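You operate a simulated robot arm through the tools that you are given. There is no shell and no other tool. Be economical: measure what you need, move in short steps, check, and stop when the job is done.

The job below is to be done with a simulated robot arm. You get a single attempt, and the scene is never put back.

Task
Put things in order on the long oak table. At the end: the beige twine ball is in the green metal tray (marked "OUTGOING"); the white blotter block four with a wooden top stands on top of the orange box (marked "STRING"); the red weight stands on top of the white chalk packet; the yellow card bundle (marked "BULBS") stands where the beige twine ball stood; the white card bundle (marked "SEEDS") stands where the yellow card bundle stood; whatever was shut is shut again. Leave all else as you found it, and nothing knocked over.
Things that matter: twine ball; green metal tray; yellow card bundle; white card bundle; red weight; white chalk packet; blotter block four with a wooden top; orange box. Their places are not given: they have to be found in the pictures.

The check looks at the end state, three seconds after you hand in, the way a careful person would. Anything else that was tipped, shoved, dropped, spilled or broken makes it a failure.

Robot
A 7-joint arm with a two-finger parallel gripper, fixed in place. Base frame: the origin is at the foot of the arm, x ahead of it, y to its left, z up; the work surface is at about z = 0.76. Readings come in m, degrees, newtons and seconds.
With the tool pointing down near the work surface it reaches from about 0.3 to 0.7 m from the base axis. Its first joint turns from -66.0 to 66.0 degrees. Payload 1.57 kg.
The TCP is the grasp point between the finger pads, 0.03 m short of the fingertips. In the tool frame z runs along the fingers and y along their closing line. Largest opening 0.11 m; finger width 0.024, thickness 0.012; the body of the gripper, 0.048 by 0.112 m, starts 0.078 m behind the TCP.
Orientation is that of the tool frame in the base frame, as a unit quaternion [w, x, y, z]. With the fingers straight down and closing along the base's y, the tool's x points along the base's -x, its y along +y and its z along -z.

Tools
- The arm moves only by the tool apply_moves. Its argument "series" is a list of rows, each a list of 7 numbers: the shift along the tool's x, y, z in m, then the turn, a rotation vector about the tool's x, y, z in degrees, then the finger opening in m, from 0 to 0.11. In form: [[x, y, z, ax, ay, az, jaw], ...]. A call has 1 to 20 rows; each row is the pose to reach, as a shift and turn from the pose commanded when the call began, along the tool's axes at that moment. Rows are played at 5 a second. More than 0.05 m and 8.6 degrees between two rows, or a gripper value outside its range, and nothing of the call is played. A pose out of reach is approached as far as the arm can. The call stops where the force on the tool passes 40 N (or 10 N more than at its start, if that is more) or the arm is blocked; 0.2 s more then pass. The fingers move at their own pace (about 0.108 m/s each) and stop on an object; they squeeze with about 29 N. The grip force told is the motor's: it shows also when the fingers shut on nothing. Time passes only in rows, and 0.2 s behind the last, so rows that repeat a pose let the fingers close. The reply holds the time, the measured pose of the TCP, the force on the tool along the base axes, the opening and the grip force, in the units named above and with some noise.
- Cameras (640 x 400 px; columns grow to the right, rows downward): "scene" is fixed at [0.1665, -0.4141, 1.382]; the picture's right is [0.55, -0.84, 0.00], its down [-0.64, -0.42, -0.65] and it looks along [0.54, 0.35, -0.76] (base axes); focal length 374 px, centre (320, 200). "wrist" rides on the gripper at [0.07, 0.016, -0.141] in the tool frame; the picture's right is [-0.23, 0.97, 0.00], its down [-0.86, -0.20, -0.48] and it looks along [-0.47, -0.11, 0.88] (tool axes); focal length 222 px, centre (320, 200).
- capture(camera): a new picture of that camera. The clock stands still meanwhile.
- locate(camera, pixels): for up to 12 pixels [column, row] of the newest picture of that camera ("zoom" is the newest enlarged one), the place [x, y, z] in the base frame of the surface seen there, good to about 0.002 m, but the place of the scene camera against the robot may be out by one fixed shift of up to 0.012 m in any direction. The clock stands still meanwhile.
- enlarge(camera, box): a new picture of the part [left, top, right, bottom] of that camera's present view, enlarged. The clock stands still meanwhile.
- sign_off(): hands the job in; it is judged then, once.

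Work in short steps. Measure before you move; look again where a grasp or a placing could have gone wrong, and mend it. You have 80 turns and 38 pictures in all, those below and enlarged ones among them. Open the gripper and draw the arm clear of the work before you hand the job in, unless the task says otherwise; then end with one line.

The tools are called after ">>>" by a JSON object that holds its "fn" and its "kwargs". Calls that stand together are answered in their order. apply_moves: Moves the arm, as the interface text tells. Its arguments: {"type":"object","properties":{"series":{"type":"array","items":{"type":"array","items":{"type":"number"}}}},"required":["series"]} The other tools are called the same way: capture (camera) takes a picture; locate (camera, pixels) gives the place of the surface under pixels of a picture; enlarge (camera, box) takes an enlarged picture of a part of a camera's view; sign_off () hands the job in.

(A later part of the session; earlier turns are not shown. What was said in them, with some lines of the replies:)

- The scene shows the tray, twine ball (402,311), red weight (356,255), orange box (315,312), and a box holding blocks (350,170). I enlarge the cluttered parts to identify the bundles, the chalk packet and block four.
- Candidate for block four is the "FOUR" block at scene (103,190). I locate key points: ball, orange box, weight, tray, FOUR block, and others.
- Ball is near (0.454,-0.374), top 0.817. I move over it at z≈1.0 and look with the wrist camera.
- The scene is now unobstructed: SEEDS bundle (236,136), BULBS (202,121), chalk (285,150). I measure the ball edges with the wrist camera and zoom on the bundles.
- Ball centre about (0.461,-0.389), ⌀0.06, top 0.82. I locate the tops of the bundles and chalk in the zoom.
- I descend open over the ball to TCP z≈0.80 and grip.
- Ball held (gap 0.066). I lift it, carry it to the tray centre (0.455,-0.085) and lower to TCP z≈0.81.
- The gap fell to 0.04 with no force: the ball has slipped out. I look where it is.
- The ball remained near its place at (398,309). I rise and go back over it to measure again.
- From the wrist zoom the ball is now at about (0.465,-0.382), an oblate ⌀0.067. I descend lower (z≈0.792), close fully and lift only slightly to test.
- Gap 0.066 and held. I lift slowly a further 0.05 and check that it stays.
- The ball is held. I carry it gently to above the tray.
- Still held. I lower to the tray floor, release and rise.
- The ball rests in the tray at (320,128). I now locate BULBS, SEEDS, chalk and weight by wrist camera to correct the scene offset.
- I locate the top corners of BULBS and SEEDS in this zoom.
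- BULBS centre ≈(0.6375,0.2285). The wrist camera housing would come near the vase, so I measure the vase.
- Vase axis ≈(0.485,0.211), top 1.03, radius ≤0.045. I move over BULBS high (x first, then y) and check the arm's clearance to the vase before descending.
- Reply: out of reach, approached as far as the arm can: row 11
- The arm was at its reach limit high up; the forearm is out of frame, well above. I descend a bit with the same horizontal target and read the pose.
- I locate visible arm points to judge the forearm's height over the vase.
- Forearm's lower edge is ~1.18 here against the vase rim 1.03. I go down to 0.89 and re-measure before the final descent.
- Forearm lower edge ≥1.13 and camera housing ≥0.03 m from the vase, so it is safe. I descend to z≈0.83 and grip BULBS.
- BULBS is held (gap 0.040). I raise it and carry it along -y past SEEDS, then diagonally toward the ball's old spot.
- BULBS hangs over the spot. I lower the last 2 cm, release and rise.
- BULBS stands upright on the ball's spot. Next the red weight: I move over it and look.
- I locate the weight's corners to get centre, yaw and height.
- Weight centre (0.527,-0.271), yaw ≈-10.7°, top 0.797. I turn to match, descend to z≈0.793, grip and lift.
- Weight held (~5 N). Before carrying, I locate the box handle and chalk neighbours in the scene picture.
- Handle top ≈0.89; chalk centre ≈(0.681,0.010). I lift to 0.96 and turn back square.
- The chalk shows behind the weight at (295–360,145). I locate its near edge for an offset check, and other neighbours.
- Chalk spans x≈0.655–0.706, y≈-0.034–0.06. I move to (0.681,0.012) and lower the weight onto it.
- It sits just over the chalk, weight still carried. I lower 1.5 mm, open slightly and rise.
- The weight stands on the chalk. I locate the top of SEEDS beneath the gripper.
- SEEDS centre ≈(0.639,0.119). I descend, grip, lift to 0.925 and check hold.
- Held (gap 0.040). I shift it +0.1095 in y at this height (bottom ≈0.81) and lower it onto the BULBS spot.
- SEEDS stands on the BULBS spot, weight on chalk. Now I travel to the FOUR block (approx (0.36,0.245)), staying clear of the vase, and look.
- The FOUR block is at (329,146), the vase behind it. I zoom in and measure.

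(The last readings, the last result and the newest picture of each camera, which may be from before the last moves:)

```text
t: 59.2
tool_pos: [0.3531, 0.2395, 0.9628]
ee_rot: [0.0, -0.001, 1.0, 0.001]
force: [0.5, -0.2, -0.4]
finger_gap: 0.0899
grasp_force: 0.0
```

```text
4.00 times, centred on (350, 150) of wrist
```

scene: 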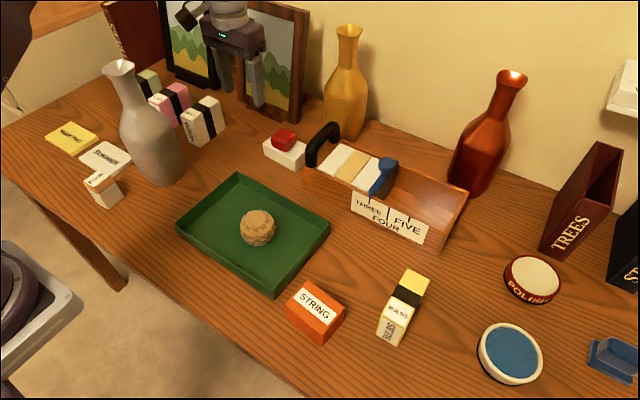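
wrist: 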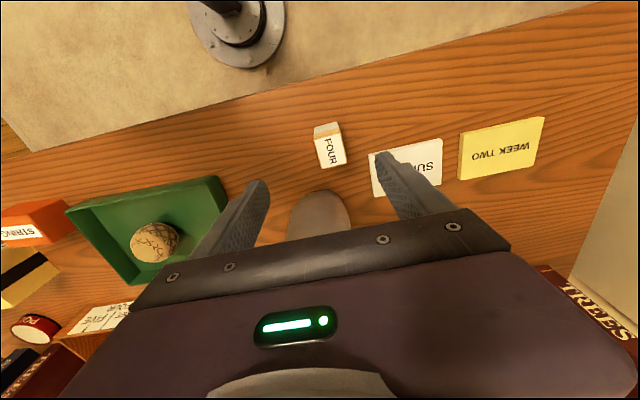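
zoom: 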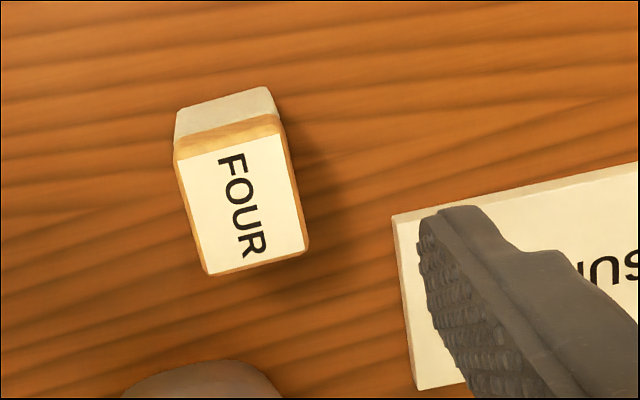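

>>> {"fn": "locate", "kwargs": {"camera": "zoom", "pixels": [[240, 205], [178, 156], [278, 128], [210, 271], [305, 246], [186, 110], [265, 92], [180, 130], [395, 218], [415, 385], [200, 375], [192, 215]]}}

```text
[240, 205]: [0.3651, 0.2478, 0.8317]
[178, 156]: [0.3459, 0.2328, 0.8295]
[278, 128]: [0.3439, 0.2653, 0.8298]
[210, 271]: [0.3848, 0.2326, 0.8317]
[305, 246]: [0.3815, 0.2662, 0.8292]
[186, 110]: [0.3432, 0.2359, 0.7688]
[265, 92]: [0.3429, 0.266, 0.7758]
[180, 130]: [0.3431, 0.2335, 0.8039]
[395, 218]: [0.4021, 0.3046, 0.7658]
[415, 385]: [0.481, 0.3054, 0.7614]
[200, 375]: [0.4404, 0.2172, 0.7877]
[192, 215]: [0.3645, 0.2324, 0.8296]
```

FOUR block centre ≈(0.364,0.249), square to the axes, top 0.831. I descend to z≈0.80, grip and lift a little.

>>> {"fn": "apply_moves", "kwargs": {"series": [[-0.01, 0.01, 0.03, 0, 0, 0, 0.075], [-0.01, 0.01, 0.07, 0, 0, 0, 0.075], [-0.01, 0.01, 0.11, 0, 0, 0, 0.075], [-0.01, 0.01, 0.145, 0, 0, 0, 0.075], [-0.01, 0.01, 0.1625, 0, 0, 0, 0.075], [-0.01, 0.01, 0.1625, 0, 0, 0, 0.075], [-0.01, 0.01, 0.1625, 0, 0, 0, 0.0], [-0.01, 0.01, 0.1625, 0, 0, 0, 0.0], [-0.01, 0.01, 0.1625, 0, 0, 0, 0.0], [-0.01, 0.01, 0.1625, 0, 0, 0, 0.0], [-0.01, 0.01, 0.157, 0, 0, 0, 0.0], [-0.01, 0.01, 0.147, 0, 0, 0, 0.0], [-0.01, 0.01, 0.13, 0, 0, 0, 0.0], [-0.01, 0.01, 0.105, 0, 0, 0, 0.0], [-0.01, 0.01, 0.08, 0, 0, 0, 0.0], [-0.01, 0.01, 0.05, 0, 0, 0, 0.0], [-0.01, 0.01, 0.05, 0, 0, 0, 0.0]]}}

>>> {"fn": "capture", "kwargs": {"camera": "scene"}}

```text
t: 62.8
tool_pos: [0.3628, 0.2486, 0.9132]
ee_rot: [-0.001, 0.0, 1.0, 0.001]
force: [0.1, 0.6, -1.3]
finger_gap: 0.0358
grasp_force: 29.4
```

```text
10 pictures are left
```

scene: 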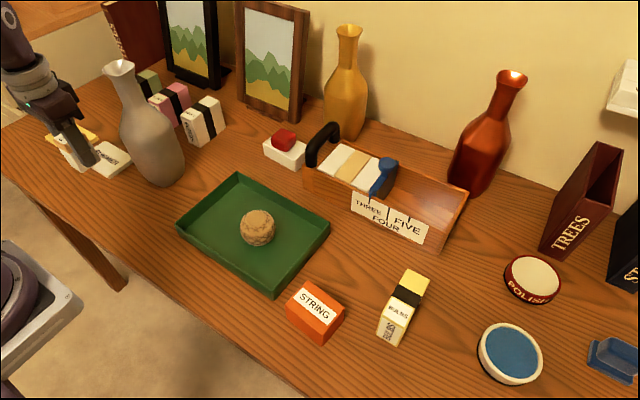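

The block is held. I zoom on the orange box to measure its top.

>>> {"fn": "enlarge", "kwargs": {"camera": "scene", "box": [265, 265, 365, 350]}}

```text
4.71 times, centred on (315, 308) of scene
```

zoom: 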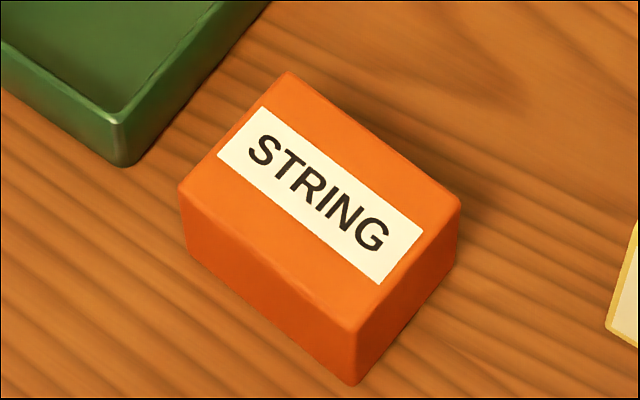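

>>> {"fn": "locate", "kwargs": {"camera": "zoom", "pixels": [[284, 76], [452, 197], [186, 189], [352, 325], [320, 195], [375, 138], [265, 255]]}}

```text
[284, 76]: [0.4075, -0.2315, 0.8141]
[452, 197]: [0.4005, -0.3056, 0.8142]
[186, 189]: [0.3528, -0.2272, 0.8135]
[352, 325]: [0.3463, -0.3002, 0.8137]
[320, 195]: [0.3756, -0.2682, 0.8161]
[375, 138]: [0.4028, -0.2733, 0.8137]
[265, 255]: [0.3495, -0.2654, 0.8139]
```

Box top centre ≈(0.384,-0.269) at z≈0.8165 (offset-corrected). I raise and carry the block there at z≈0.96.

>>> {"fn": "apply_moves", "kwargs": {"series": [[0, 0, -0.025, 0, 0, 0, 0], [0, 0, -0.0475, 0, 0, 0, 0], [0, -0.015, -0.0475, 0, 0, 0, 0], [0, -0.045, -0.0475, 0, 0, 0, 0], [0, -0.08, -0.0475, 0, 0, 0, 0], [0, -0.115, -0.0475, 0, 0, 0, 0], [0, -0.15, -0.0475, 0, 0, 0, 0], [0, -0.185, -0.0475, 0, 0, 0, 0], [0, -0.22, -0.0475, 0, 0, 0, 0], [0, -0.255, -0.0475, 0, 0, 0, 0], [0, -0.29, -0.0475, 0, 0, 0, 0], [-0.005, -0.325, -0.0475, 0, 0, 0, 0], [-0.01, -0.36, -0.0475, 0, 0, 0, 0], [-0.015, -0.395, -0.0475, 0, 0, 0, 0], [-0.02, -0.43, -0.0475, 0, 0, 0, 0], [-0.02, -0.465, -0.0475, 0, 0, 0, 0], [-0.02, -0.495, -0.0475, 0, 0, 0, 0], [-0.02, -0.512, -0.0475, 0, 0, 0, 0], [-0.02, -0.518, -0.0475, 0, 0, 0, 0], [-0.02, -0.518, -0.0475, 0, 0, 0, 0]]}}

>>> {"fn": "capture", "kwargs": {"camera": "wrist"}}

```text
t: 67.0
tool_pos: [0.3843, -0.2679, 0.9603]
ee_rot: [0.0, -0.001, 1.0, -0.001]
force: [-0.7, 0.0, -0.9]
finger_gap: 0.0354
grasp_force: 29.2
```

```text
8 pictures are left
```

wrist: 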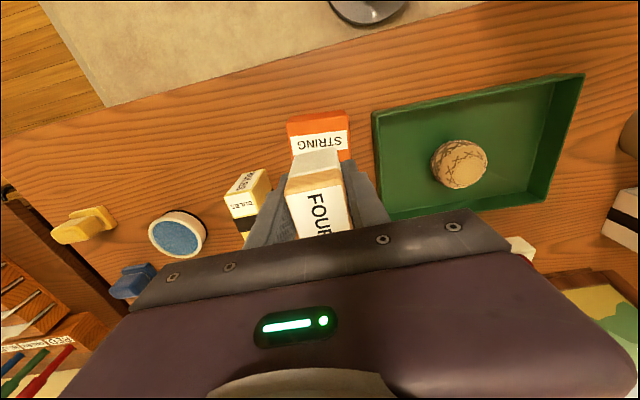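

Aligned over the STRING box. I lower to just above its top and check.

>>> {"fn": "apply_moves", "kwargs": {"series": [[0, 0, 0.025, 0, 0, 0, 0], [0, 0, 0.055, 0, 0, 0, 0], [0, 0, 0.08, 0, 0, 0, 0], [0, 0, 0.095, 0, 0, 0, 0], [0, 0, 0.101, 0, 0, 0, 0], [0, 0, 0.101, 0, 0, 0, 0]]}}

>>> {"fn": "enlarge", "kwargs": {"camera": "scene", "box": [240, 200, 400, 350]}}

```text
t: 68.4
tool_pos: [0.3839, -0.2697, 0.859]
ee_rot: [0.0, -0.001, 1.0, 0.0]
force: [-1.1, 0.1, -2.0]
finger_gap: 0.0355
grasp_force: 29.0
```

```text
2.67 times, centred on (320, 275) of scene
```

zoom: 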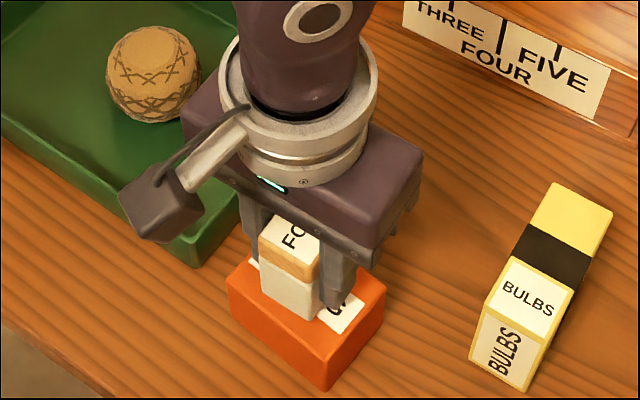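

It is centred, about 2 mm above the box. I lower 2 mm, open and rise clear.

>>> {"fn": "apply_moves", "kwargs": {"series": [[0, 0, 0.001, 0, 0, 0, 0], [0, 0, 0.002, 0, 0, 0, 0], [0, 0, 0.0025, 0, 0, 0, 0], [0, 0, 0.0025, 0, 0, 0, 0.05], [0, 0, 0.0025, 0, 0, 0, 0.065], [0, 0, 0.0025, 0, 0, 0, 0.07], [0, 0, -0.015, 0, 0, 0, 0.07], [0, 0, -0.05, 0, 0, 0, 0.07], [0, 0, -0.09, 0, 0, 0, 0.07], [0, 0, -0.13, 0, 0, 0, 0.07], [0, 0, -0.17, 0, 0, 0, 0.07], [0, 0.04, -0.19, 0, 0, 0, 0.1], [0, 0.08, -0.2, 0, 0, 0, 0.1], [0, 0.12, -0.2, 0, 0, 0, 0.1], [0, 0.16, -0.2, 0, 0, 0, 0.1], [0, 0.2, -0.2, 0, 0, 0, 0.1], [0, 0.24, -0.2, 0, 0, 0, 0.1], [0, 0.24, -0.2, 0, 0, 0, 0.1]]}}

>>> {"fn": "capture", "kwargs": {"camera": "scene"}}

>>> {"fn": "capture", "kwargs": {"camera": "wrist"}}

```text
t: 72.2
tool_pos: [0.3832, -0.0282, 1.0597]
ee_rot: [-0.001, -0.002, 1.0, 0.0]
force: [-0.1, -0.3, -0.3]
finger_gap: 0.1
grasp_force: 0.1
```

```text
6 pictures are left
```

scene: 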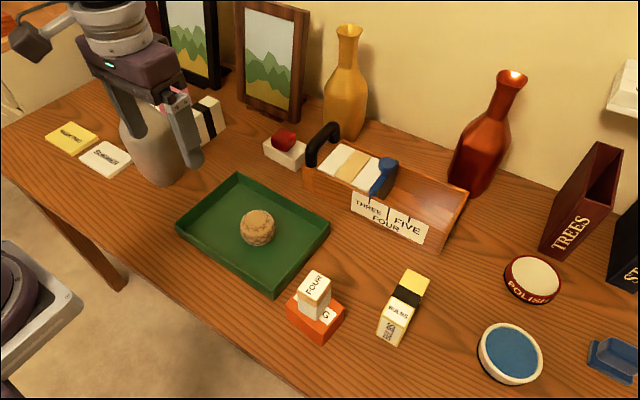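

```text
5 pictures are left
```

wrist: 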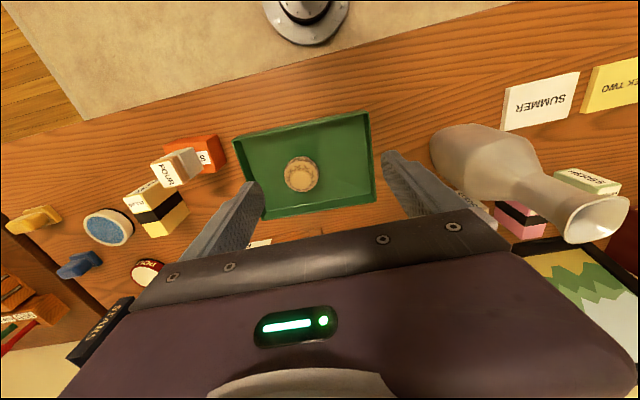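

All five placements show as wanted: ball in the tray (257,227), FOUR on STRING, weight on chalk, BULBS and SEEDS standing. The vases and the rest are untouched, nothing had been opened, and the gripper is open and clear, so I hand in.

>>> {"fn": "sign_off", "kwargs": {}}

```text
The job is handed in.
```

I put all five things in their places and handed the job in, with nothing knocked over. On the first try the twine ball slipped from the gripper and shifted a few millimetres, so I picked it up again. I opened nothing, so nothing needed shutting.
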